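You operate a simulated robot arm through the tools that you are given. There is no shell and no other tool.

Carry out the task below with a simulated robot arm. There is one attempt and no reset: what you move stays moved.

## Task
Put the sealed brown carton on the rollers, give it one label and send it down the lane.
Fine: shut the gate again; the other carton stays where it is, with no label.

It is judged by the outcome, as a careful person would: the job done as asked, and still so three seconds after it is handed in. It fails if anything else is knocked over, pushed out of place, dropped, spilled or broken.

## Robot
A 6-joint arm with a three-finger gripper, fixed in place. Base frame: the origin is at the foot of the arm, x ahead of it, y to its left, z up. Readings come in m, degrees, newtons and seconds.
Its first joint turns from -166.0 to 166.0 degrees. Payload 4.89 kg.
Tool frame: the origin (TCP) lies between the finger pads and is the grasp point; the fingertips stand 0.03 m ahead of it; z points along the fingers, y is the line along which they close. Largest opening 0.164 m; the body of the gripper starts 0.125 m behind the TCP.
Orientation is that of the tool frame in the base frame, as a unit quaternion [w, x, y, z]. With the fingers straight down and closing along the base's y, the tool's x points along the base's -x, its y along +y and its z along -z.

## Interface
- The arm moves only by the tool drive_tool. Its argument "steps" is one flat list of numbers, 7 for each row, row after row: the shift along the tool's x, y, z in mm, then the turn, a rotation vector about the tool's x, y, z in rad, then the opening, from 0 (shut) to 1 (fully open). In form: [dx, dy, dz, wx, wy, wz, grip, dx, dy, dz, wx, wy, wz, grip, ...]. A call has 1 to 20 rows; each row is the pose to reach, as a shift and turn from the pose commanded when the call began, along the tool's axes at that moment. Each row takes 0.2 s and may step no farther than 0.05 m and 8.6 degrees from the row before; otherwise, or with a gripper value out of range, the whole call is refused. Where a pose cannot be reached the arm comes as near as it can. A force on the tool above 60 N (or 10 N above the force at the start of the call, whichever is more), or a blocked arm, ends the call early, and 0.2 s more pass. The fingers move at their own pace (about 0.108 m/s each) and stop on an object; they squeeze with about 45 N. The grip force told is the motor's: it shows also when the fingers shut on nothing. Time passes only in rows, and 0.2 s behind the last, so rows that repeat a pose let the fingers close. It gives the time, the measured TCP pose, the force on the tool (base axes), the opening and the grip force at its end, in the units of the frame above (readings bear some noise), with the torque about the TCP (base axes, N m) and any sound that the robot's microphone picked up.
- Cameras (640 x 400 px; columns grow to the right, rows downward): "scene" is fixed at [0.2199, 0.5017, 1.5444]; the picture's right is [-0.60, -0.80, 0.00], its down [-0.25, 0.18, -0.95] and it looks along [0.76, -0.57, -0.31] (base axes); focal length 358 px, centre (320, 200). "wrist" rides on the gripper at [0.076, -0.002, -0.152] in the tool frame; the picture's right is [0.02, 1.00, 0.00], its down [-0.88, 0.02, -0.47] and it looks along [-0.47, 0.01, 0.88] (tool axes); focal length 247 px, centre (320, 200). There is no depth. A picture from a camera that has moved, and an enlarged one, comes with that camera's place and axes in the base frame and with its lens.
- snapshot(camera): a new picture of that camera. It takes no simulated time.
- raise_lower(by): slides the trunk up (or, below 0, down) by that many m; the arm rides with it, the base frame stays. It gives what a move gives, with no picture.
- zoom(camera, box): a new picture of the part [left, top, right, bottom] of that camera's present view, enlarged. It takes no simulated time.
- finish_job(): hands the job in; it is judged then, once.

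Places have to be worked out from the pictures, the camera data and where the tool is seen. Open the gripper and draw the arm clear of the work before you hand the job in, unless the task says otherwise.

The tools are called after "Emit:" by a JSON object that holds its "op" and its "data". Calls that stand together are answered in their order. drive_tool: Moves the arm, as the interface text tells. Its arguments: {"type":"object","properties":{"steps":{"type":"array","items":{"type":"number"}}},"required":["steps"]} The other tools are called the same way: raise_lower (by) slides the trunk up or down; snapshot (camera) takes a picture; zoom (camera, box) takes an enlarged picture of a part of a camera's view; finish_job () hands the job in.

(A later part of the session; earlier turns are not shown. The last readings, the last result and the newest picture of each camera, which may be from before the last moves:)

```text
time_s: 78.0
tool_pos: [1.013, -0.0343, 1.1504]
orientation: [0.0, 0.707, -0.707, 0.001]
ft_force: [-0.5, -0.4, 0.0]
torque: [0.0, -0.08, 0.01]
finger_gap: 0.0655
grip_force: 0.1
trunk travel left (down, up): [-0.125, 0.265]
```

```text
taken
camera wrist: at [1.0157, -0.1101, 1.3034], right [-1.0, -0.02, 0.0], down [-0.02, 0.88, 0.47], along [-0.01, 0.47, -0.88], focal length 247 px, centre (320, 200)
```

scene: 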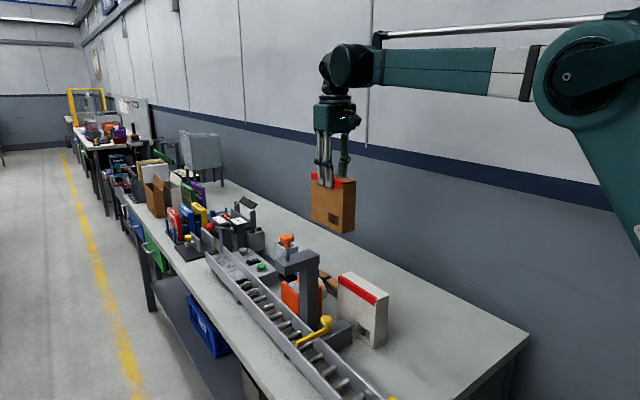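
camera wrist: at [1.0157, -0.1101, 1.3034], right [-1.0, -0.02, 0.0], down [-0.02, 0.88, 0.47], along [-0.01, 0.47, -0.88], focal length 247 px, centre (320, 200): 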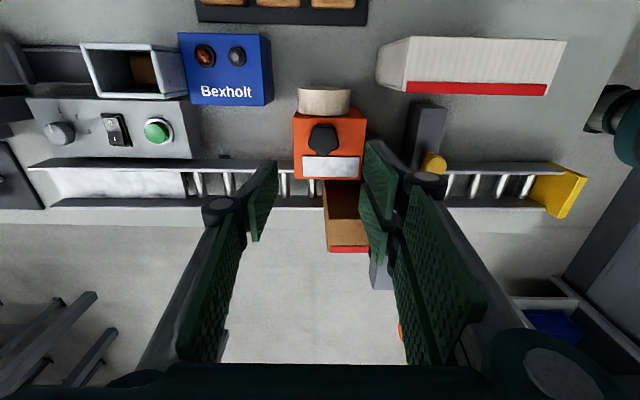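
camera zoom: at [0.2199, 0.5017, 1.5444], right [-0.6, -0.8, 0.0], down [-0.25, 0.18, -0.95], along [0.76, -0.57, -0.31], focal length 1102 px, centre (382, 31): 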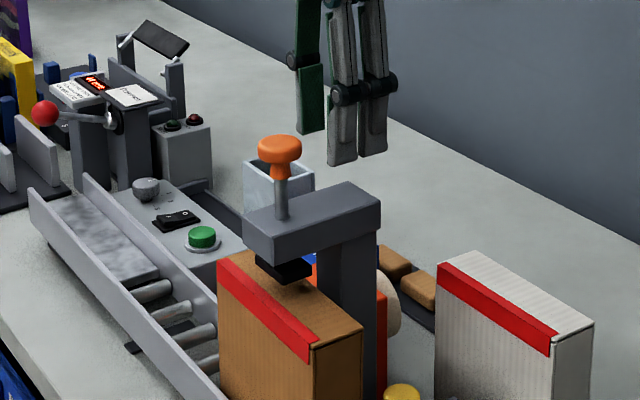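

The labeller didn't move. I zoom closely on the star knob and plate on the orange unit before deciding how to handle it.

Emit:
{"op": "zoom", "data": {"camera": "wrist", "box": [285, 75, 375, 190]}}

Emit:
{"op": "zoom", "data": {"camera": "wrist", "box": [20, 20, 290, 210]}}

Emit:
{"op": "zoom", "data": {"camera": "wrist", "box": [310, 170, 390, 260]}}

```text
3.48 times, centred on (330, 132) of wrist
camera zoom: at [1.0157, -0.1101, 1.3034], right [-1.0, -0.02, 0.0], down [-0.02, 0.88, 0.47], along [-0.01, 0.47, -0.88], focal length 859 px, centre (285, 435)
```

zoom: 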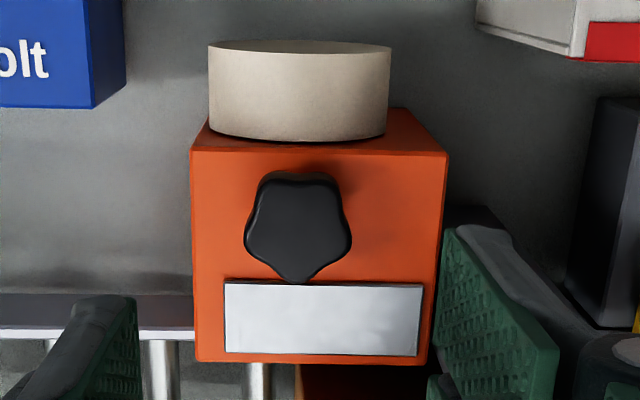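

```text
2.11 times, centred on (155, 115) of wrist
camera zoom: at [1.0157, -0.1101, 1.3034], right [-1.0, -0.02, 0.0], down [-0.02, 0.88, 0.47], along [-0.01, 0.47, -0.88], focal length 520 px, centre (667, 379)
```

zoom: 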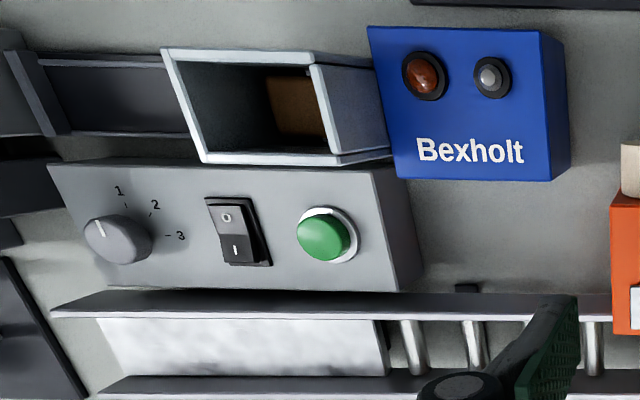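

```text
4.44 times, centred on (350, 215) of wrist
camera zoom: at [1.0157, -0.1101, 1.3034], right [-1.0, -0.02, 0.0], down [-0.02, 0.88, 0.47], along [-0.01, 0.47, -0.88], focal length 1098 px, centre (187, 133)
```

zoom: 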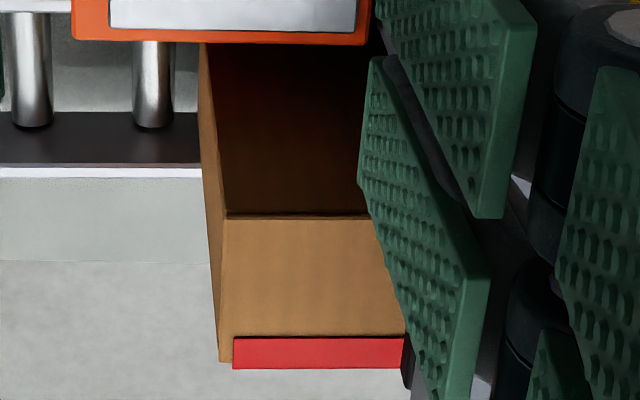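

The panel by the infeed is out of practical reach and belongs to the feed section; the star knob on the label-roll unit is the only other reachable labeller control. I rotate back to yaw 0 (clear of the labeller head) and centre over the star knob.

Emit:
{"op": "drive_tool", "data": {"steps": [0, 0, -10, 0, 0, 0.14, 0.4, -1, 0, -10, 0, 0, 0.28, 0.4, -2, 1, -10, 0, 0, 0.42, 0.4, -3, 1, -10, 0, 0, 0.56, 0.4, -4, 2, -10, 0, 0, 0.7, 0.4, -5, 2, -10, 0, 0, 0.84, 0.4, -6, 3, -10, 0, 0, 0.98, 0.4, -6, 3, -10, 0, 0, 1.12, 0.4, -6, 3, -10, 0, 0, 1.26, 0.4, -6, 3, -10, 0, 0, 1.4, 0.4, -6, 3, -10, 0, 0, 1.54, 0.4, -6, 3, -10, 0, 0, 1.5708, 0.4, -6, 3, -10, 0, 0, 1.5708, 0.4]}}

Emit:
{"op": "snapshot", "data": {"camera": "wrist"}}

Emit:
{"op": "zoom", "data": {"camera": "wrist", "box": [240, 60, 420, 200]}}

```text
time_s: 80.8
tool_pos: [1.0108, -0.0292, 1.1618]
orientation: [0.001, 0.001, 1.0, 0.0]
ft_force: [0.7, 0.3, 0.0]
torque: [-0.01, 0.01, 0.02]
finger_gap: 0.0658
grip_force: 0.1
trunk travel left (down, up): [-0.125, 0.265]
```

```text
taken
camera wrist: at [0.9348, -0.03, 1.3137], right [-0.02, 1.0, 0.0], down [0.88, 0.02, 0.47], along [0.47, 0.01, -0.88], focal length 247 px, centre (320, 200)
```

wrist: 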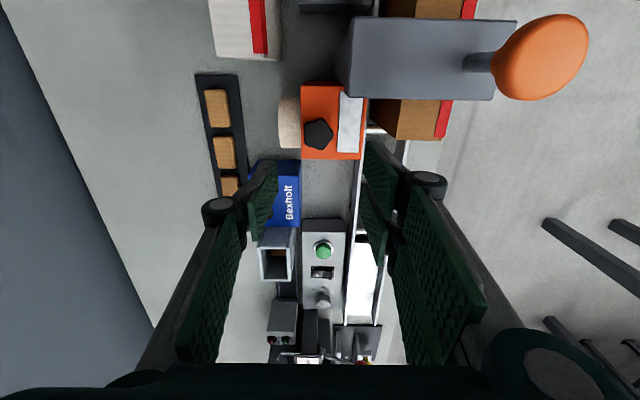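

```text
2.86 times, centred on (330, 130) of wrist
camera zoom: at [0.9348, -0.03, 1.3137], right [-0.02, 1.0, 0.0], down [0.88, 0.02, 0.47], along [0.47, 0.01, -0.88], focal length 706 px, centre (291, 400)
```

zoom: 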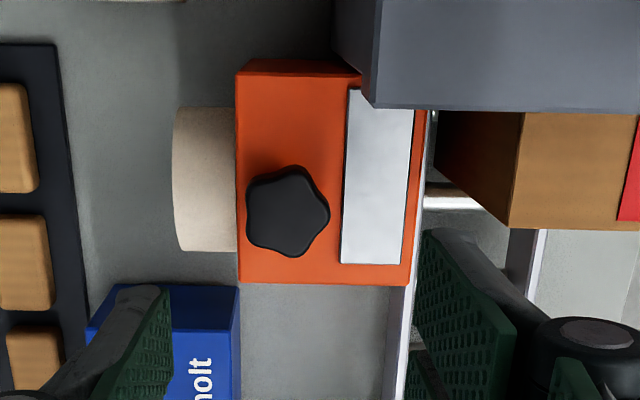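

The star knob is centred under the tool in this view. I descend to z≈1.04 and check for any contact force.

Emit:
{"op": "drive_tool", "data": {"steps": [0, 0, 30, 0, 0, 0, 0.4, 0, 0, 60, 0, 0, 0, 0.4, 0, 0, 90, 0, 0, 0, 0.4, 0, 0, 110, 0, 0, 0, 0.4, 0, 0, 120, 0, 0, 0, 0.4, 0, 0, 120, 0, 0, 0, 0.4]}}

Emit:
{"op": "zoom", "data": {"camera": "wrist", "box": [220, 40, 420, 220]}}

Emit:
{"op": "zoom", "data": {"camera": "scene", "box": [250, 200, 350, 310]}}

```text
time_s: 82.2
tool_pos: [1.0118, -0.0295, 1.0397]
orientation: [0.001, 0.0, 1.0, 0.0]
ft_force: [0.2, -0.4, 0.0]
torque: [-0.01, -0.05, 0.0]
finger_gap: 0.0655
grip_force: 0.2
trunk travel left (down, up): [-0.125, 0.265]
```

```text
2.22 times, centred on (320, 130) of wrist
camera zoom: at [0.9346, -0.0308, 1.1921], right [-0.02, 1.0, 0.0], down [0.88, 0.02, 0.47], along [0.47, 0.01, -0.88], focal length 549 px, centre (320, 356)
```

zoom: 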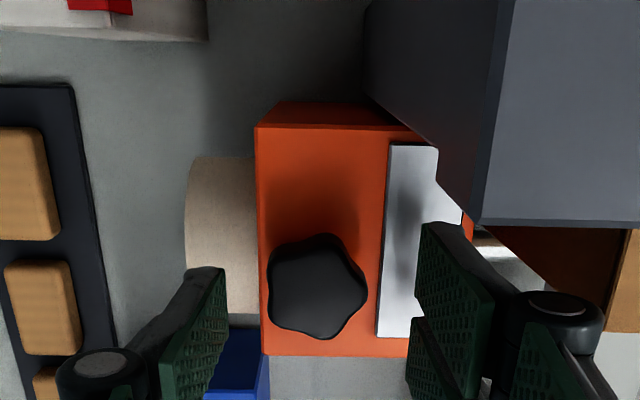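

```text
3.64 times, centred on (300, 255) of scene
camera zoom: at [0.2199, 0.5017, 1.5444], right [-0.6, -0.8, 0.0], down [-0.25, 0.18, -0.95], along [0.76, -0.57, -0.31], focal length 1303 px, centre (393, 0)
```

zoom: 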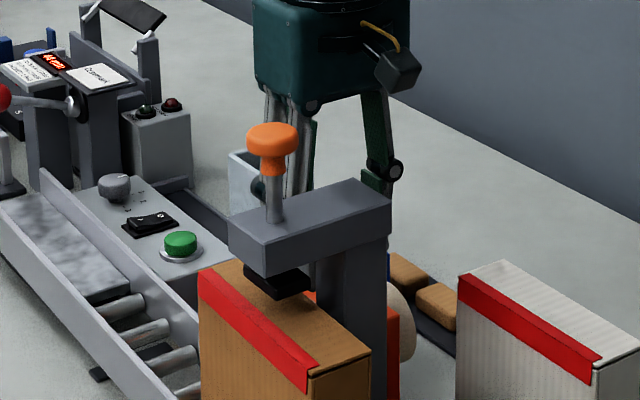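

No contact. I narrow the opening to 56 mm and lower around the star knob to z≈1.01.

Emit:
{"op": "drive_tool", "data": {"steps": [1, 0.5, 0, 0, 0, 0, 0.34, 1, 0.5, 10, 0, 0, 0, 0.34, 1, 0.5, 20, 0, 0, 0, 0.34, 1, 0.5, 29, 0, 0, 0, 0.34, 1, 0.5, 29, 0, 0, 0, 0.34]}}

Emit:
{"op": "zoom", "data": {"camera": "wrist", "box": [220, 40, 420, 220]}}

```text
time_s: 83.4
tool_pos: [1.0097, -0.028, 1.0127]
orientation: [0.002, 0.0, 1.0, 0.0]
ft_force: [12.7, 3.2, 27.7]
torque: [1.08, -0.18, -0.46]
finger_gap: 0.0587
grip_force: 2.7
trunk travel left (down, up): [-0.125, 0.265]
```

```text
2.22 times, centred on (320, 130) of wrist
camera zoom: at [0.9337, -0.0284, 1.1651], right [-0.02, 1.0, 0.0], down [0.88, 0.02, 0.48], along [0.48, 0.01, -0.88], focal length 549 px, centre (320, 356)
```

zoom: 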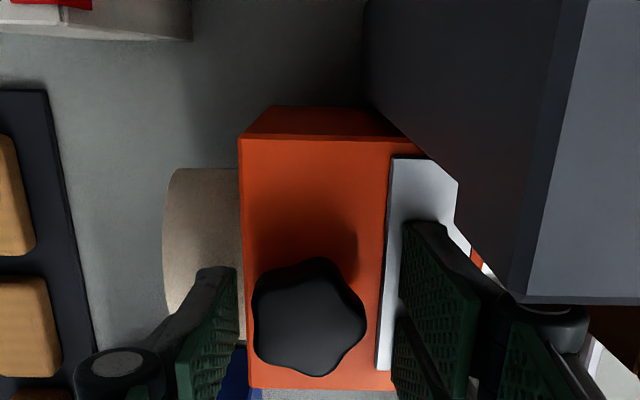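

A finger pair is pressing down on the steel plate, which stands higher than I thought. I lift off right away.

Emit:
{"op": "drive_tool", "data": {"steps": [0, 0, -6, 0, 0, 0, 0.36, 0, 0, -16, 0, 0, 0, 0.4, 0, 0, -30, 0, 0, 0, 0.4, 0, 0, -30, 0, 0, 0, 0.4]}}

Emit:
{"op": "zoom", "data": {"camera": "wrist", "box": [220, 40, 420, 220]}}

Emit:
{"op": "zoom", "data": {"camera": "scene", "box": [250, 200, 350, 310]}}

```text
time_s: 84.4
tool_pos: [1.0101, -0.0278, 1.0421]
orientation: [0.001, 0.0, 1.0, 0.0]
ft_force: [0.2, -0.3, -0.8]
torque: [0.02, -0.01, 0.03]
finger_gap: 0.0656
grip_force: 0.0
trunk travel left (down, up): [-0.125, 0.265]
```

```text
2.22 times, centred on (320, 130) of wrist
camera zoom: at [0.9333, -0.0296, 1.1939], right [-0.02, 1.0, 0.0], down [0.88, 0.02, 0.47], along [0.47, 0.01, -0.88], focal length 549 px, centre (320, 356)
```

zoom: 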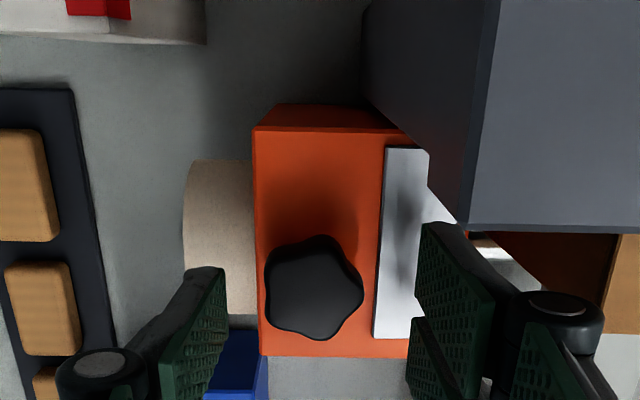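

```text
3.64 times, centred on (300, 255) of scene
camera zoom: at [0.2199, 0.5017, 1.5444], right [-0.6, -0.8, 0.0], down [-0.25, 0.18, -0.95], along [0.76, -0.57, -0.31], focal length 1303 px, centre (393, 0)
```

zoom: 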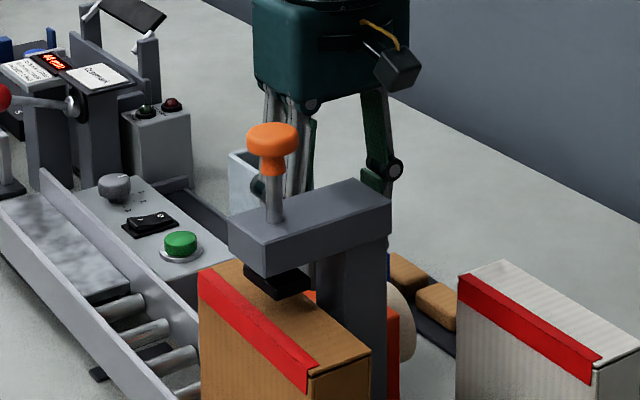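

The unit didn't shift. The plate top is at about z=0.98, so I'll hold the star knob a bit higher (TCP≈1.019) and only by its upper part.

Emit:
{"op": "drive_tool", "data": {"steps": [0, -0.5, 10, 0, 0, 0, 0.36, 0, -0.5, 18, 0, 0, 0, 0.36, 0, -0.5, 23, 0, 0, 0, 0.36, 0, -0.5, 23, 0, 0, 0, 0.36]}}

Emit:
{"op": "zoom", "data": {"camera": "wrist", "box": [220, 60, 420, 240]}}

```text
time_s: 85.4
tool_pos: [1.0105, -0.0294, 1.02]
orientation: [0.0, 0.0, 1.0, 0.001]
ft_force: [-0.3, 0.7, -0.6]
torque: [-0.03, 0.0, 0.0]
finger_gap: 0.0589
grip_force: 0.0
trunk travel left (down, up): [-0.125, 0.265]
```

```text
2.22 times, centred on (320, 150) of wrist
camera zoom: at [0.9342, -0.0303, 1.1714], right [-0.02, 1.0, 0.0], down [0.88, 0.02, 0.47], along [0.47, 0.01, -0.88], focal length 549 px, centre (320, 311)
```

zoom: 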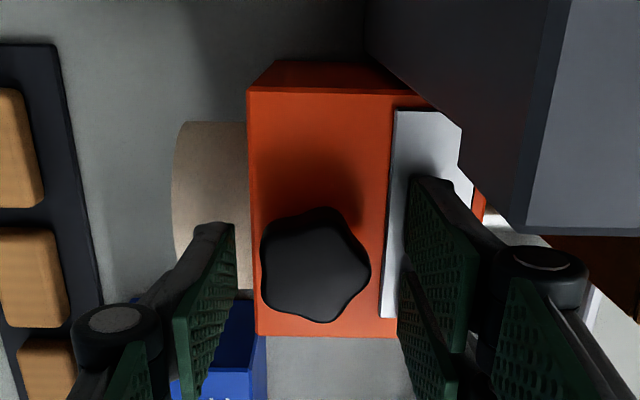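

No contact and well centred. I close gently onto the star knob in steps.

Emit:
{"op": "drive_tool", "data": {"steps": [0, -0.7, 0, 0, 0, 0, 0.29, 0, -0.7, 0, 0, 0, 0, 0.26, 0, -0.7, 0, 0, 0, 0, 0.24, 0, -0.7, 0, 0, 0, 0, 0.22, 0, -0.7, 0, 0, 0, 0, 0.22]}}

Emit:
{"op": "zoom", "data": {"camera": "wrist", "box": [220, 60, 420, 240]}}

```text
time_s: 86.6
tool_pos: [1.0097, -0.0304, 1.0194]
orientation: [0.001, 0.0, 1.0, 0.0]
ft_force: [0.2, -8.1, -0.9]
torque: [-0.18, 0.01, -0.01]
finger_gap: 0.0388
grip_force: 3.9
trunk travel left (down, up): [-0.125, 0.265]
```

```text
2.22 times, centred on (320, 150) of wrist
camera zoom: at [0.9337, -0.0313, 1.1714], right [-0.02, 1.0, 0.0], down [0.88, 0.02, 0.47], along [0.47, 0.01, -0.88], focal length 549 px, centre (320, 311)
```

zoom: 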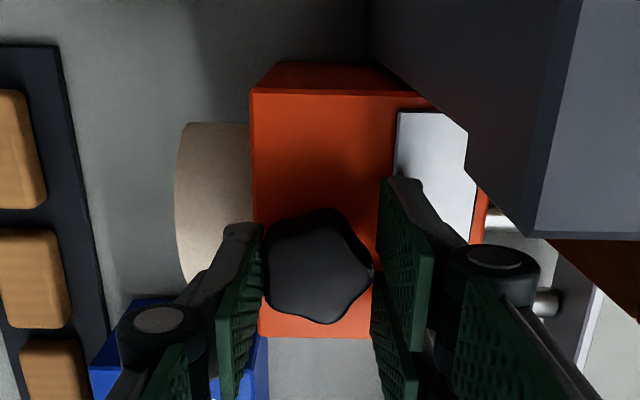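

The knob is held lightly and the unit stands firm. I centre by 0.6 mm and try a small clockwise twist (about 15°), watching the torque.

Emit:
{"op": "drive_tool", "data": {"steps": [0, -0.6, 0, 0, 0, 0, 0.21, 0, -0.6, 0, 0, 0, 0.05, 0.21, 0, -0.6, 0, 0, 0, 0.1, 0.21, 0, -0.6, 0, 0, 0, 0.17, 0.21, 0, -0.6, 0, 0, 0, 0.25, 0.21, 0, -0.6, 0, 0, 0, 0.25, 0.21]}}

Emit:
{"op": "zoom", "data": {"camera": "wrist", "box": [220, 60, 420, 240]}}

```text
time_s: 88.0
tool_pos: [1.0102, -0.0309, 1.02]
orientation: [0.001, 0.125, 0.992, 0.001]
ft_force: [-0.7, -7.9, 2.8]
torque: [-0.27, 0.07, 0.01]
finger_gap: 0.038
grip_force: 4.6
trunk travel left (down, up): [-0.125, 0.265]
```

```text
2.22 times, centred on (320, 150) of wrist
camera zoom: at [0.9355, -0.0126, 1.1717], right [0.23, 0.97, 0.0], down [0.86, -0.2, 0.47], along [0.46, -0.11, -0.88], focal length 549 px, centre (320, 311)
```

zoom: 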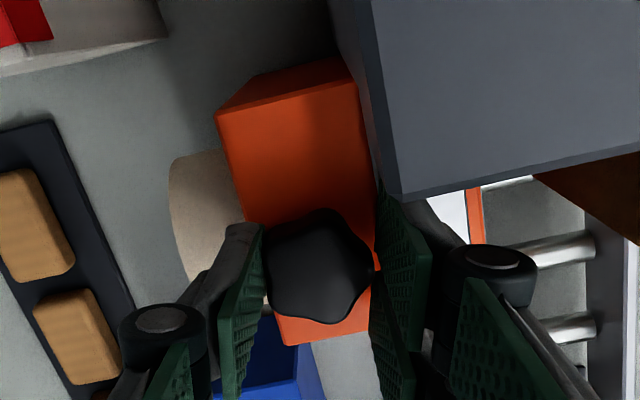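

The star knob turns freely with the gripper (no reaction torque), so it is a working control. I keep turning clockwise, watching for a click.

Emit:
{"op": "drive_tool", "data": {"steps": [0, -0.3, 0, 0, 0, 0.08, 0.21, 0, -0.3, 0, 0, 0, 0.16, 0.21, 0, -0.3, 0, 0, 0, 0.24, 0.21, 0, -0.3, 0, 0, 0, 0.32, 0.21, 0, -0.3, 0, 0, 0, 0.4, 0.21, 0, -0.3, 0, 0, 0, 0.4, 0.21]}}

Emit:
{"op": "zoom", "data": {"camera": "wrist", "box": [220, 60, 420, 240]}}

Emit:
{"op": "zoom", "data": {"camera": "scene", "box": [250, 200, 350, 310]}}

```text
time_s: 89.4
tool_pos: [1.0105, -0.0307, 1.0187]
orientation: [0.001, 0.32, 0.948, 0.0]
ft_force: [-5.8, -7.4, -3.5]
torque: [-0.14, 0.1, -0.01]
finger_gap: 0.0383
grip_force: 4.6
trunk travel left (down, up): [-0.125, 0.265]
```

```text
2.22 times, centred on (320, 150) of wrist
camera zoom: at [0.9487, 0.015, 1.1715], right [0.59, 0.81, 0.0], down [0.71, -0.52, 0.47], along [0.38, -0.28, -0.88], focal length 549 px, centre (320, 311)
```

zoom: 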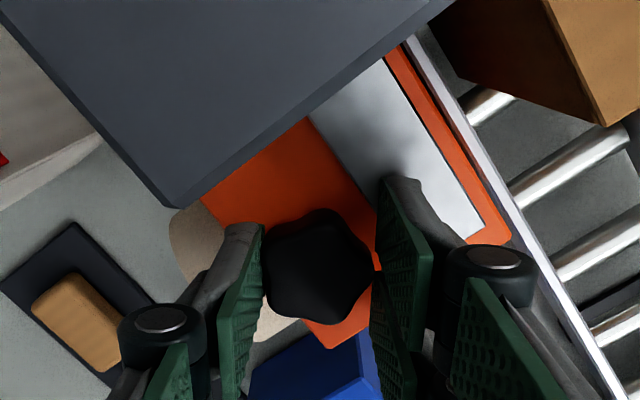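

```text
3.64 times, centred on (300, 255) of scene
camera zoom: at [0.2199, 0.5017, 1.5444], right [-0.6, -0.8, 0.0], down [-0.25, 0.18, -0.95], along [0.76, -0.57, -0.31], focal length 1303 px, centre (393, 0)
```

zoom: 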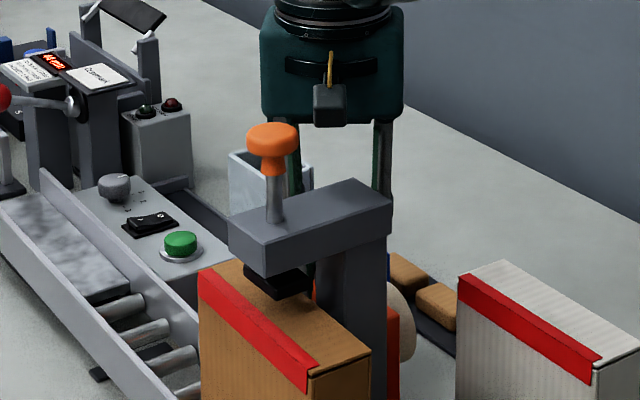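

No click after 37°. I turn a little further (to ~46°), keeping the camera clear of the plunger.

Emit:
{"op": "drive_tool", "data": {"steps": [0, 0, 0, 0, 0, 0.05, 0.21, 0, 0, 0, 0, 0, 0.1, 0.21, 0, 0, 0, 0, 0, 0.15, 0.21, 0, 0, 0, 0, 0, 0.15, 0.21]}}

Emit:
{"op": "zoom", "data": {"camera": "wrist", "box": [200, 60, 440, 240]}}

```text
time_s: 90.4
tool_pos: [1.011, -0.0312, 1.0189]
orientation: [0.001, 0.389, 0.921, -0.001]
ft_force: [-5.5, -6.7, -1.7]
torque: [-0.16, 0.16, 0.02]
finger_gap: 0.038
grip_force: 4.1
trunk travel left (down, up): [-0.125, 0.265]
```

```text
2.22 times, centred on (320, 150) of wrist
camera zoom: at [0.9561, 0.0236, 1.1716], right [0.7, 0.71, 0.0], down [0.63, -0.62, 0.47], along [0.34, -0.33, -0.88], focal length 549 px, centre (320, 311)
```

zoom: 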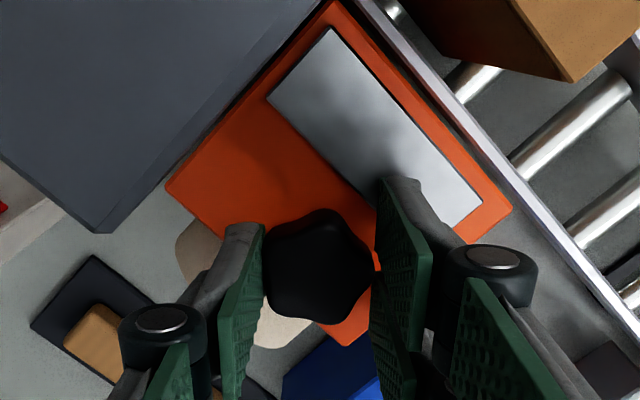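

Still no click at 46°. The camera passes the plunger with about 11 mm clearance, so I continue turning to ~75°.

Emit:
{"op": "drive_tool", "data": {"steps": [0, 0, 0, 0, 0, 0.08, 0.21, 0, 0, 0, 0, 0, 0.16, 0.21, 0, 0, 0, 0, 0, 0.24, 0.21, 0, 0, 0, 0, 0, 0.32, 0.21, 0, 0, 0, 0, 0, 0.4, 0.21, 0, 0, 0, 0, 0, 0.48, 0.21, 0, 0, 0, 0, 0, 0.48, 0.21]}}

Emit:
{"op": "zoom", "data": {"camera": "wrist", "box": [200, 60, 440, 240]}}

Emit:
{"op": "zoom", "data": {"camera": "scene", "box": [250, 200, 350, 310]}}

```text
time_s: 92.0
tool_pos: [1.0091, -0.0297, 1.019]
orientation: [0.001, 0.598, 0.802, 0.0]
ft_force: [-5.8, -2.5, -1.3]
torque: [-0.05, 0.14, -0.03]
finger_gap: 0.0371
grip_force: 2.5
trunk travel left (down, up): [-0.125, 0.265]
```

```text
2.22 times, centred on (320, 150) of wrist
camera zoom: at [0.9869, 0.0426, 1.1719], right [0.95, 0.31, 0.0], down [0.27, -0.84, 0.47], along [0.15, -0.45, -0.88], focal length 549 px, centre (320, 311)
```

zoom: 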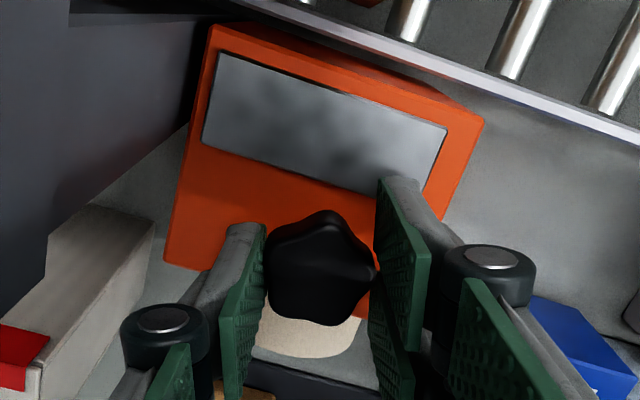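

```text
3.64 times, centred on (300, 255) of scene
camera zoom: at [0.2199, 0.5017, 1.5444], right [-0.6, -0.8, 0.0], down [-0.25, 0.18, -0.95], along [0.76, -0.57, -0.31], focal length 1303 px, centre (393, 0)
```

zoom: 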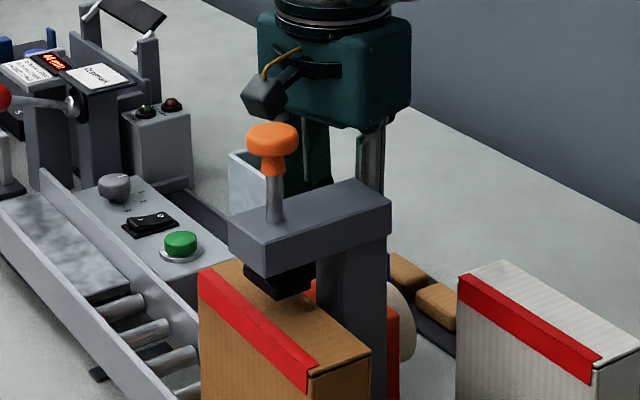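

73° turned and no click. I continue to about 102°, still with negligible torque.

Emit:
{"op": "drive_tool", "data": {"steps": [0, 0, 0, 0, 0, 0.08, 0.2, 0, 0, 0, 0, 0, 0.16, 0.2, 0, 0, 0, 0, 0, 0.24, 0.2, 0, 0, 0, 0, 0, 0.32, 0.2, 0, 0, 0, 0, 0, 0.4, 0.2, 0, 0, 0, 0, 0, 0.5, 0.2, 0, 0, 0, 0, 0, 0.5, 0.2]}}

Emit:
{"op": "zoom", "data": {"camera": "wrist", "box": [200, 60, 440, 240]}}

Emit:
{"op": "zoom", "data": {"camera": "scene", "box": [270, 250, 330, 300]}}

```text
time_s: 93.6
tool_pos: [1.0101, -0.0311, 1.0191]
orientation: [0.0, 0.777, 0.63, 0.0]
ft_force: [-6.0, -0.2, 1.9]
torque: [0.0, 0.21, -0.01]
finger_gap: 0.0353
grip_force: 3.1
trunk travel left (down, up): [-0.125, 0.265]
```

```text
2.22 times, centred on (320, 150) of wrist
camera zoom: at [1.0244, 0.0456, 1.1721], right [0.98, -0.19, 0.0], down [-0.17, -0.87, 0.47], along [-0.09, -0.47, -0.88], focal length 549 px, centre (320, 311)
```

zoom: 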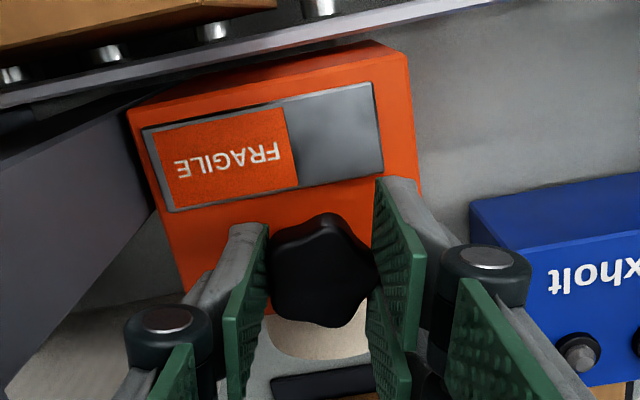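

```text
8.00 times, centred on (300, 275) of scene
camera zoom: at [0.2199, 0.5017, 1.5444], right [-0.6, -0.8, 0.0], down [-0.25, 0.18, -0.95], along [0.76, -0.57, -0.31], focal length 2866 px, centre (480, -400)
```

zoom: 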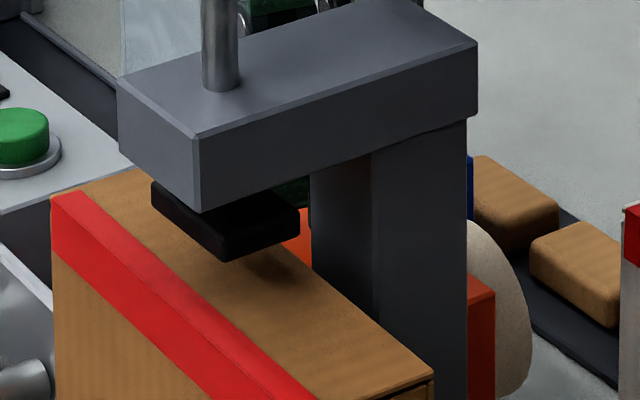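

Excellent — turning the star knob dispensed one label: an orange "FRAGILE" sticker now lies on the steel plate. I stop turning, open just enough to free the knob, and lift straight up.

Emit:
{"op": "drive_tool", "data": {"steps": [0, 0, 0, 0, 0, 0, 0.25, 0, 0, 0, 0, 0, 0, 0.28, 0, 0, -10, 0, 0, 0, 0.28, 0, 0, -30, 0, 0, 0, 0.28, 0, 0, -60, 0, 0, 0, 0.28, 0, 0, -100, 0, 0, 0, 0.28, 0, 0, -140, 0, 0, 0, 0.28, 0, 0, -140, 0, 0, 0, 0.28]}}

Emit:
{"op": "snapshot", "data": {"camera": "wrist"}}

Emit:
{"op": "zoom", "data": {"camera": "wrist", "box": [220, 40, 420, 200]}}

Emit:
{"op": "zoom", "data": {"camera": "scene", "box": [250, 200, 350, 310]}}

```text
time_s: 95.4
tool_pos: [1.0113, -0.0292, 1.159]
orientation: [0.001, 0.777, 0.629, 0.0]
ft_force: [0.1, -0.3, 0.8]
torque: [0.01, -0.05, 0.01]
finger_gap: 0.0458
grip_force: 0.1
trunk travel left (down, up): [-0.125, 0.265]
```

```text
taken
camera wrist: at [1.0249, 0.047, 1.3109], right [0.98, -0.19, 0.0], down [-0.17, -0.87, 0.47], along [-0.09, -0.47, -0.88], focal length 247 px, centre (320, 200)
```

wrist: 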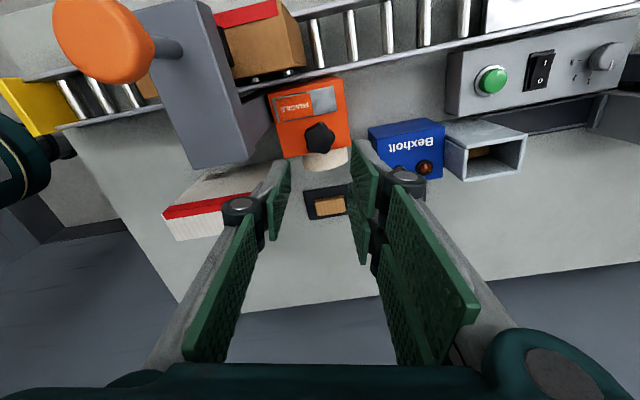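

```text
2.50 times, centred on (320, 120) of wrist
camera zoom: at [1.0249, 0.047, 1.3109], right [0.98, -0.19, 0.0], down [-0.17, -0.87, 0.47], along [-0.09, -0.47, -0.88], focal length 617 px, centre (320, 400)
```

zoom: 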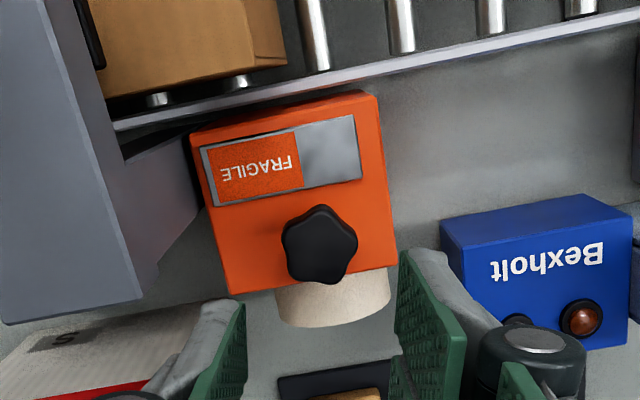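

```text
3.64 times, centred on (300, 255) of scene
camera zoom: at [0.2199, 0.5017, 1.5444], right [-0.6, -0.8, 0.0], down [-0.25, 0.18, -0.95], along [0.76, -0.57, -0.31], focal length 1303 px, centre (393, 0)
```

zoom: 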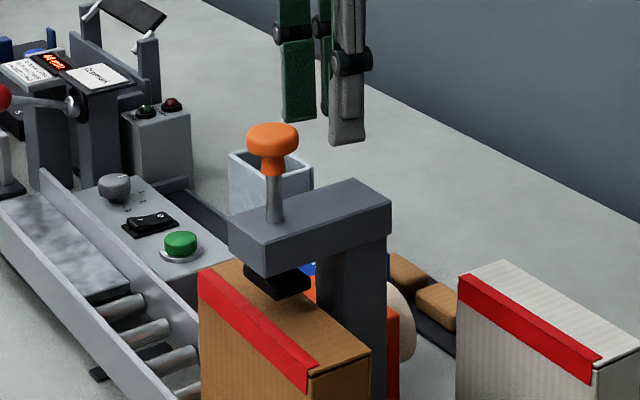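

One label lies ready on the plate, and the carton's far face is clean too. Now I go back above the plunger with the fingers nearly closed.

Emit:
{"op": "drive_tool", "data": {"steps": [0, 0, -40, 0, 0, 0, 0.2, 0, 0, -80, 0, 0, 0, 0.06, 0, 0, -100, 0, 0, 0, 0.06, 21, -26, -100, 0, 0, 0, 0.06, 43, -52, -100, 0, 0, 0, 0.06, 64, -78, -100, 0, 0, 0, 0.06, 85, -103, -100, 0, 0, 0, 0.06, 85, -103, -100, 0, 0, 0, 0.06]}}

Emit:
{"op": "zoom", "data": {"camera": "wrist", "box": [220, 20, 420, 260]}}

Emit:
{"op": "zoom", "data": {"camera": "scene", "box": [250, 180, 350, 310]}}

```text
time_s: 97.2
tool_pos: [0.9274, 0.0751, 1.2575]
orientation: [0.0, 0.777, 0.629, 0.001]
ft_force: [-0.5, 0.5, 0.7]
torque: [-0.1, -0.1, -0.02]
finger_gap: 0.01
grip_force: 0.1
trunk travel left (down, up): [-0.125, 0.265]
```

```text
1.67 times, centred on (320, 140) of wrist
camera zoom: at [0.9416, 0.1508, 1.4099], right [0.98, -0.19, 0.0], down [-0.17, -0.87, 0.47], along [-0.09, -0.47, -0.88], focal length 412 px, centre (320, 300)
```

zoom: 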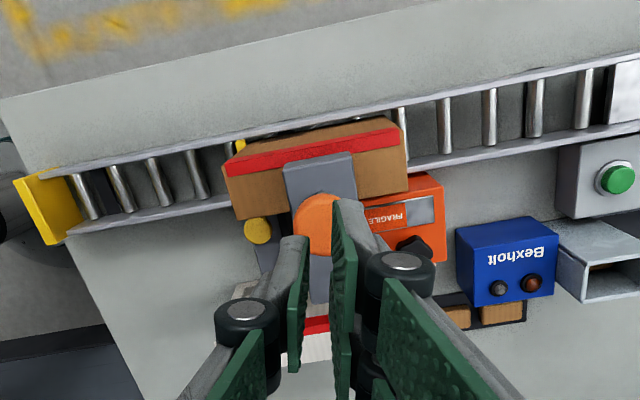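

```text
3.08 times, centred on (300, 245) of scene
camera zoom: at [0.2199, 0.5017, 1.5444], right [-0.6, -0.8, 0.0], down [-0.25, 0.18, -0.95], along [0.76, -0.57, -0.31], focal length 1102 px, centre (382, 62)
```

zoom: 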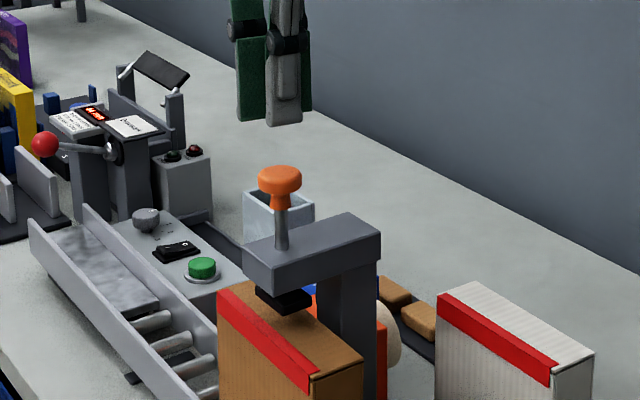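

Aligned over the plunger. I press it once, down to firm contact.

Emit:
{"op": "drive_tool", "data": {"steps": [0, 0, 25, 0, 0, 0, 0.06, 0, 0, 45, 0, 0, 0, 0.06, 0, 0, 54, 0, 0, 0, 0.06, 0, 0, 60, 0, 0, 0, 0.06, 0, 0, 64, 0, 0, 0, 0.06, 0, 0, 65.5, 0, 0, 0, 0.06, 0, 0, 65.5, 0, 0, 0, 0.06]}}

Emit:
{"op": "zoom", "data": {"camera": "scene", "box": [260, 240, 330, 310]}}

Emit:
{"op": "zoom", "data": {"camera": "wrist", "box": [220, 20, 460, 200]}}

```text
time_s: 98.8
tool_pos: [0.9269, 0.075, 1.1933]
orientation: [0.001, 0.777, 0.629, 0.0]
ft_force: [2.7, 2.6, 10.9]
torque: [0.1, -0.13, -0.01]
finger_gap: 0.0098
grip_force: 0.1
trunk travel left (down, up): [-0.125, 0.265]
heard: click
```

```text
5.71 times, centred on (295, 275) of scene
camera zoom: at [0.2199, 0.5017, 1.5444], right [-0.6, -0.8, 0.0], down [-0.25, 0.18, -0.95], along [0.76, -0.57, -0.31], focal length 2047 px, centre (463, -229)
```

zoom: 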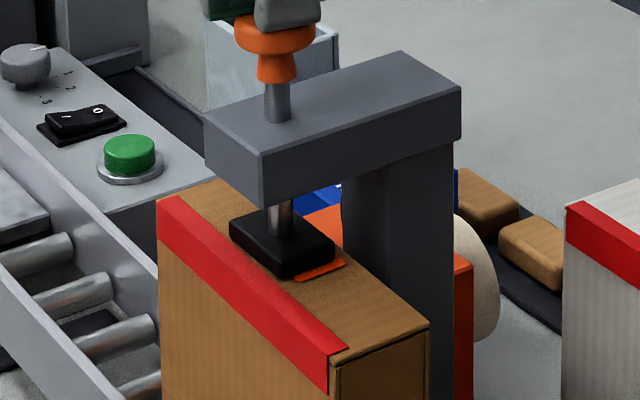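

```text
2.22 times, centred on (340, 110) of wrist
camera zoom: at [0.9412, 0.1502, 1.3456], right [0.98, -0.19, 0.0], down [-0.17, -0.87, 0.47], along [-0.09, -0.47, -0.88], focal length 549 px, centre (276, 400)
```

zoom: 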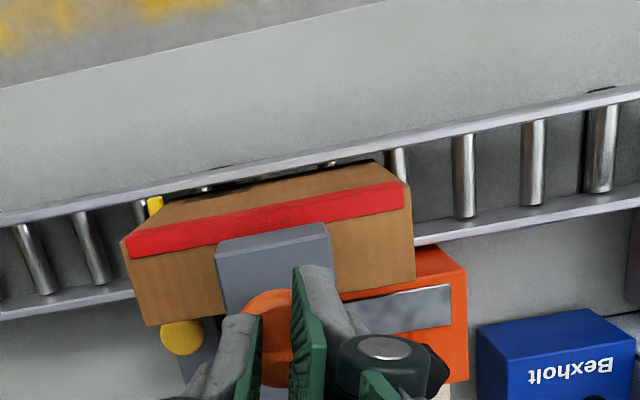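

The orange label is now on the carton under the pad and the plate is empty. I lift off the plunger.

Emit:
{"op": "drive_tool", "data": {"steps": [0, 0, -10, 0, 0, 0, 0.06, 0, 0, -30, 0, 0, 0, 0.06, 0, 0, -60, 0, 0, 0, 0.06, 0, 0, -95, 0, 0, 0, 0.06, 0, 0, -110, 0, 0, 0, 0.06, 0, 0, -110, 0, 0, 0, 0.06]}}

Emit:
{"op": "zoom", "data": {"camera": "scene", "box": [260, 240, 350, 340]}}

Emit:
{"op": "snapshot", "data": {"camera": "wrist"}}

```text
time_s: 100.2
tool_pos: [0.9266, 0.0739, 1.3049]
orientation: [0.001, 0.777, 0.629, 0.001]
ft_force: [-0.2, -0.3, -0.1]
torque: [-0.03, -0.02, 0.0]
finger_gap: 0.0096
grip_force: 0.1
trunk travel left (down, up): [-0.125, 0.265]
```

```text
4.00 times, centred on (305, 290) of scene
camera zoom: at [0.2199, 0.5017, 1.5444], right [-0.6, -0.8, 0.0], down [-0.25, 0.18, -0.95], along [0.76, -0.57, -0.31], focal length 1433 px, centre (380, -160)
```

zoom: 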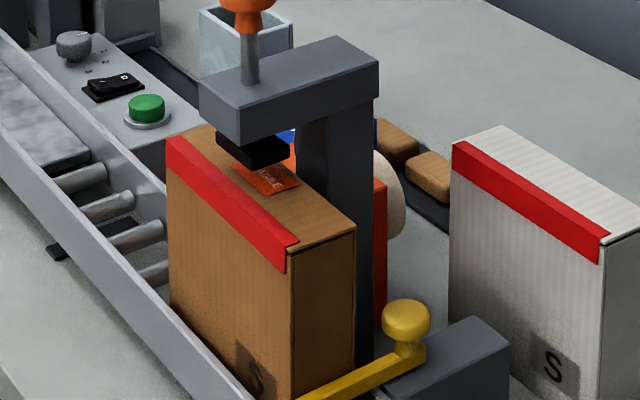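

```text
taken
camera wrist: at [0.9406, 0.149, 1.4561], right [0.98, -0.19, 0.0], down [-0.17, -0.87, 0.47], along [-0.09, -0.47, -0.88], focal length 247 px, centre (320, 200)
```

wrist: 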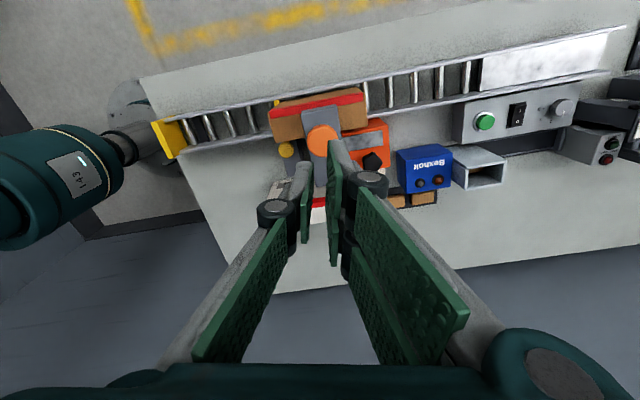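

The carton now carries exactly one FRAGILE label on top. Next is the gate: I turn the tool back (toward -90° yaw, so the fingers close along x around the gate knob) while staying high and shifting toward the gate.

Emit:
{"op": "drive_tool", "data": {"steps": [-3.3, -3.4, 0, 0, 0, -0.145, 0.2, -6.6, -6.8, 0, 0, 0, -0.29, 0.3, -9.9, -10.2, 0, 0, 0, -0.435, 0.3, -13.2, -13.6, 0, 0, 0, -0.58, 0.3, -16.5, -17, 0, 0, 0, -0.725, 0.3, -19.8, -20.4, 0, 0, 0, -0.87, 0.3, -23.1, -23.8, 0, 0, 0, -1.015, 0.3, -26.4, -27.2, 0, 0, 0, -1.16, 0.3, -29.7, -30.6, 0, 0, 0, -1.305, 0.3, -33, -34, 0, 0, 0, -1.45, 0.3, -36.3, -37.4, 0, 0, 0, -1.595, 0.3, -39.6, -40.8, 0, 0, 0, -1.74, 0.3, -42.9, -44.2, 0, 0, 0, -1.885, 0.3, -46.2, -47.6, 0, 0, 0, -2.03, 0.3, -49.5, -51, 0, 0, 0, -2.175, 0.3, -52.8, -54.4, 0, 0, 0, -2.32, 0.3, -56.1, -57.8, 0, 0, 0, -2.465, 0.3, -59.4, -61.2, 0, 0, 0, -2.61, 0.3, -62.7, -64.6, 0, 0, 0, -2.755, 0.3, -65.5, -67.8, 0, 0, 0, -2.9, 0.3]}}

```text
time_s: 104.4
tool_pos: [0.848, 0.0229, 1.3029]
orientation: [0.001, -0.532, 0.847, -0.001]
ft_force: [-0.6, 0.2, 0.4]
torque: [-0.01, 0.02, 0.0]
finger_gap: 0.0492
grip_force: 0.1
trunk travel left (down, up): [-0.125, 0.265]
```

Now the last 0.449 rad of turn, then a look at the gate knob.

Emit:
{"op": "drive_tool", "data": {"steps": [0, 0, 0, 0, 0, -0.14, 0.3, 0, 0, 0, 0, 0, -0.28, 0.3, 0, 0, 0, 0, 0, -0.42, 0.3, 0, 0, 0, 0, 0, -0.449, 0.3, 0, 0, 0, 0, 0, -0.449, 0.3]}}

Emit:
{"op": "snapshot", "data": {"camera": "wrist"}}

Emit:
{"op": "zoom", "data": {"camera": "wrist", "box": [240, 60, 420, 200]}}

```text
time_s: 105.6
tool_pos: [0.8469, 0.0242, 1.3035]
orientation: [0.001, -0.707, 0.707, 0.0]
ft_force: [0.3, -0.8, -0.2]
torque: [0.01, 0.02, 0.01]
finger_gap: 0.0495
grip_force: 0.0
trunk travel left (down, up): [-0.125, 0.265]
```

```text
taken
camera wrist: at [0.849, -0.0513, 1.4557], right [-1.0, -0.02, 0.0], down [-0.02, 0.88, 0.47], along [-0.01, 0.47, -0.88], focal length 247 px, centre (320, 200)
```

wrist: 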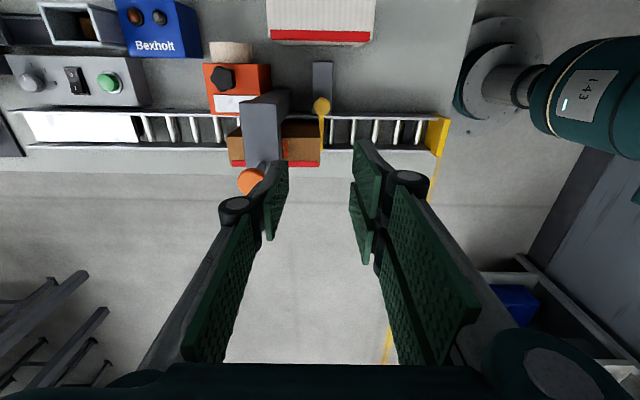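

```text
2.86 times, centred on (330, 130) of wrist
camera zoom: at [0.849, -0.0513, 1.4557], right [-1.0, -0.02, 0.0], down [-0.02, 0.88, 0.47], along [-0.01, 0.47, -0.88], focal length 706 px, centre (291, 400)
```

zoom: 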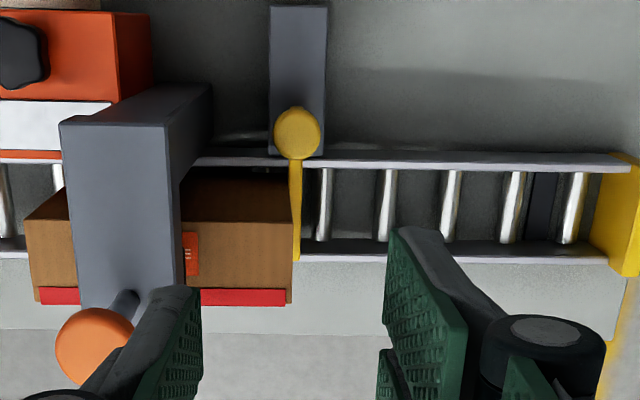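

The gate knob is at about (0.844, 0.0135, cap top ≈0.962); the bar lies along the block, so it probably slides toward the wall. The carton and white carton leave little room, so I'll grip the knob with fingers closing along y and the tool tilted back. First I return to yaw 0 and back off to x≈0.75.

Emit:
{"op": "drive_tool", "data": {"steps": [1, 9, 0, 0, 0, 0.14, 0.27, 2, 18, 0, 0, 0, 0.28, 0.27, 3, 27, 0, 0, 0, 0.42, 0.27, 4, 36, 0, 0, 0, 0.56, 0.27, 5, 45, 0, 0, 0, 0.7, 0.27, 6, 54, 0, 0, 0, 0.84, 0.27, 7, 63, 0, 0, 0, 0.98, 0.27, 8, 72, 0, 0, 0, 1.12, 0.27, 9, 81, 0, 0, 0, 1.26, 0.27, 10, 90, 0, 0, 0, 1.4, 0.27, 10, 95, 0, 0, 0, 1.54, 0.27, 10, 97, 0, 0, 0, 1.5708, 0.27, 10, 97, 0, 0, 0, 1.5708, 0.27]}}

```text
time_s: 108.4
tool_pos: [0.7499, 0.0135, 1.3027]
orientation: [0.001, 0.001, 1.0, 0.0]
ft_force: [0.2, 0.0, 0.1]
torque: [0.02, -0.04, 0.0]
finger_gap: 0.0443
grip_force: 0.1
trunk travel left (down, up): [-0.125, 0.265]
```

I tilt the tool 30° back and go to a pre-grasp point 80 mm short of the knob.

Emit:
{"op": "drive_tool", "data": {"steps": [-6, 0, 36, 0, -0.075, 0, 0.27, -12, 0, 72, 0, -0.15, 0, 0.27, -19, 0, 108, 0, -0.225, 0, 0.27, -25, 0, 144, 0, -0.3, 0, 0.27, -32, 0, 180, 0, -0.375, 0, 0.27, -38, 0, 216, 0, -0.45, 0, 0.27, -44, 0.3, 249, 0, -0.5236, 0, 0.27, -44, 0.3, 249, 0, -0.5236, 0, 0.27]}}

Emit:
{"op": "snapshot", "data": {"camera": "wrist"}}

Emit:
{"op": "zoom", "data": {"camera": "scene", "box": [270, 240, 390, 370]}}

```text
time_s: 110.2
tool_pos: [0.7946, 0.015, 1.0538]
orientation: [0.261, 0.001, 0.965, -0.001]
ft_force: [-0.5, -0.2, -0.3]
torque: [0.0, -0.01, 0.02]
finger_gap: 0.0443
grip_force: 0.0
trunk travel left (down, up): [-0.125, 0.265]
```

```text
taken
camera wrist: at [0.6525, 0.014, 1.1475], right [-0.02, 1.0, -0.01], down [0.52, 0.02, 0.85], along [0.85, 0.01, -0.52], focal length 247 px, centre (320, 200)
```

wrist: 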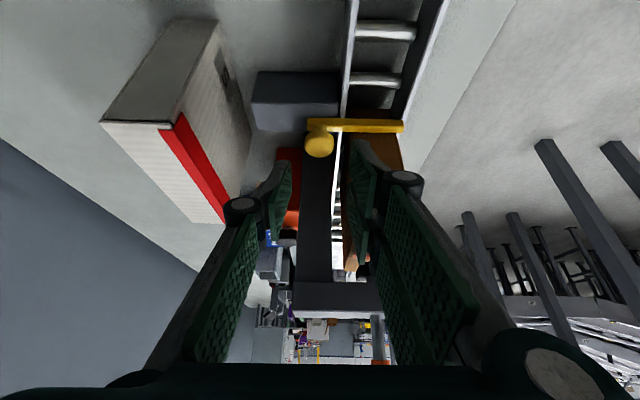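

```text
3.08 times, centred on (330, 305) of scene
camera zoom: at [0.2199, 0.5017, 1.5444], right [-0.6, -0.8, 0.0], down [-0.25, 0.18, -0.95], along [0.76, -0.57, -0.31], focal length 1102 px, centre (289, -123)
```

zoom: 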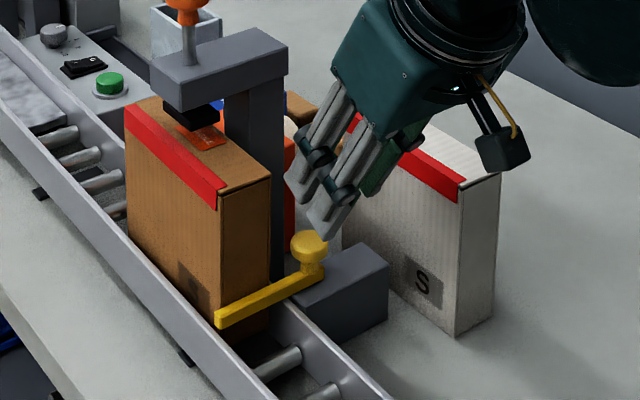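

The knob is centred between the fingers. I advance 65 mm along the tool axis and check.

Emit:
{"op": "drive_tool", "data": {"steps": [0, -0.5, 30, 0, 0, 0, 0.27, 0, -1, 55, 0, 0, 0, 0.27, 0, -1, 65, 0, 0, 0, 0.27, 0, -1, 65, 0, 0, 0, 0.27]}}

Emit:
{"op": "zoom", "data": {"camera": "wrist", "box": [220, 60, 420, 220]}}

Emit:
{"op": "zoom", "data": {"camera": "scene", "box": [290, 270, 370, 350]}}

```text
time_s: 111.2
tool_pos: [0.8295, 0.0134, 0.9983]
orientation: [0.26, 0.001, 0.966, -0.001]
ft_force: [0.9, -0.4, -0.1]
torque: [0.0, 0.04, -0.02]
finger_gap: 0.0442
grip_force: 0.1
trunk travel left (down, up): [-0.125, 0.265]
```

```text
2.50 times, centred on (320, 140) of wrist
camera zoom: at [0.6866, 0.0124, 1.0916], right [-0.02, 1.0, -0.01], down [0.52, 0.02, 0.85], along [0.85, 0.01, -0.53], focal length 617 px, centre (320, 350)
```

zoom: 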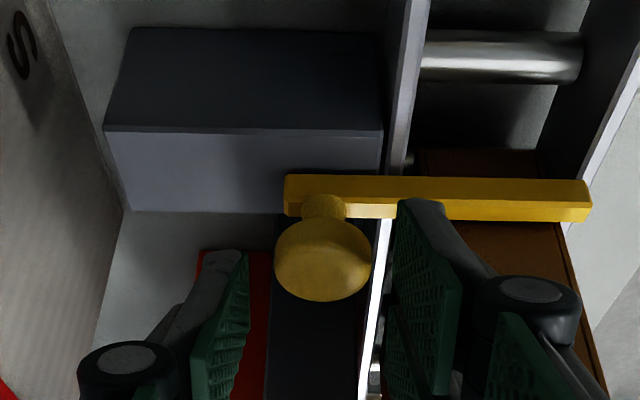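

```text
5.00 times, centred on (330, 310) of scene
camera zoom: at [0.2199, 0.5017, 1.5444], right [-0.6, -0.8, 0.0], down [-0.25, 0.18, -0.95], along [0.76, -0.57, -0.31], focal length 1791 px, centre (270, -350)
```

zoom: 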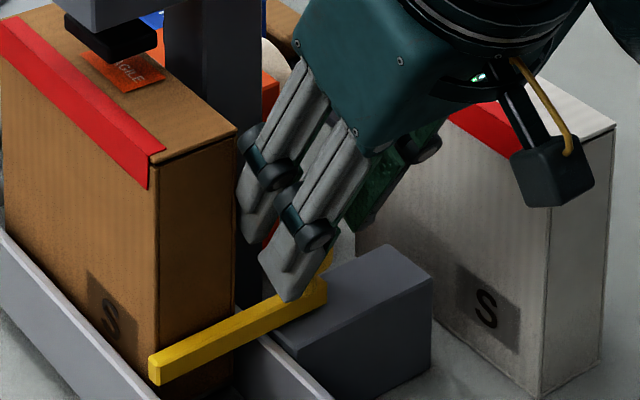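

Clear so far. I advance another 14 mm so the pads cover the knob's cap.

Emit:
{"op": "drive_tool", "data": {"steps": [0, 0, 7, 0, 0, 0, 0.27, 0, 0, 14, 0, 0, 0, 0.27, 0, 0, 14, 0, 0, 0, 0.27]}}

Emit:
{"op": "zoom", "data": {"camera": "wrist", "box": [220, 60, 420, 220]}}

Emit:
{"op": "zoom", "data": {"camera": "scene", "box": [290, 270, 370, 350]}}

```text
time_s: 112.0
tool_pos: [0.8341, 0.013, 0.9856]
orientation: [0.26, 0.001, 0.966, 0.0]
ft_force: [0.2, -0.5, -0.3]
torque: [0.02, -0.01, -0.03]
finger_gap: 0.0443
grip_force: 0.0
trunk travel left (down, up): [-0.125, 0.265]
```

```text
2.50 times, centred on (320, 140) of wrist
camera zoom: at [0.692, 0.0124, 1.0791], right [-0.02, 1.0, -0.01], down [0.52, 0.02, 0.85], along [0.85, 0.01, -0.52], focal length 617 px, centre (320, 350)
```

zoom: 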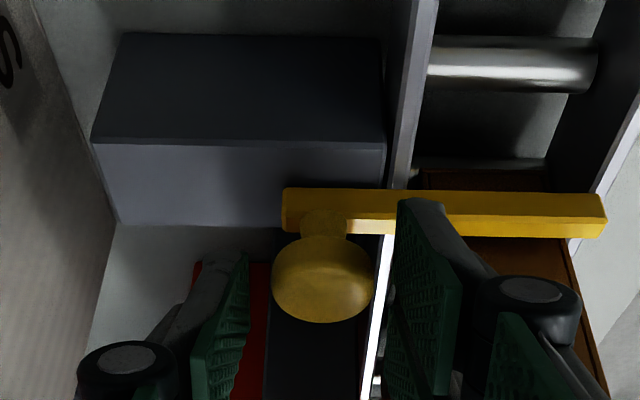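

```text
5.00 times, centred on (330, 310) of scene
camera zoom: at [0.2199, 0.5017, 1.5444], right [-0.6, -0.8, 0.0], down [-0.25, 0.18, -0.95], along [0.76, -0.57, -0.31], focal length 1791 px, centre (270, -350)
```

zoom: 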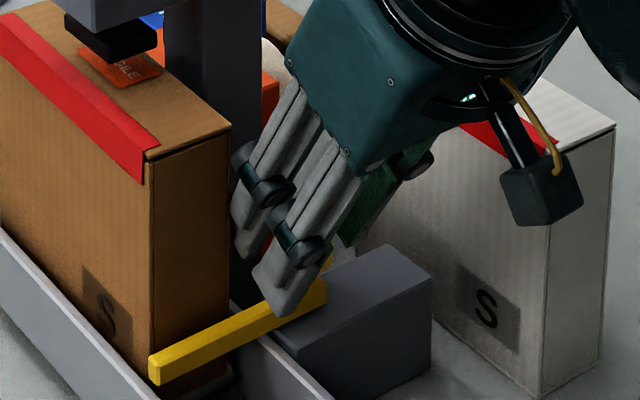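

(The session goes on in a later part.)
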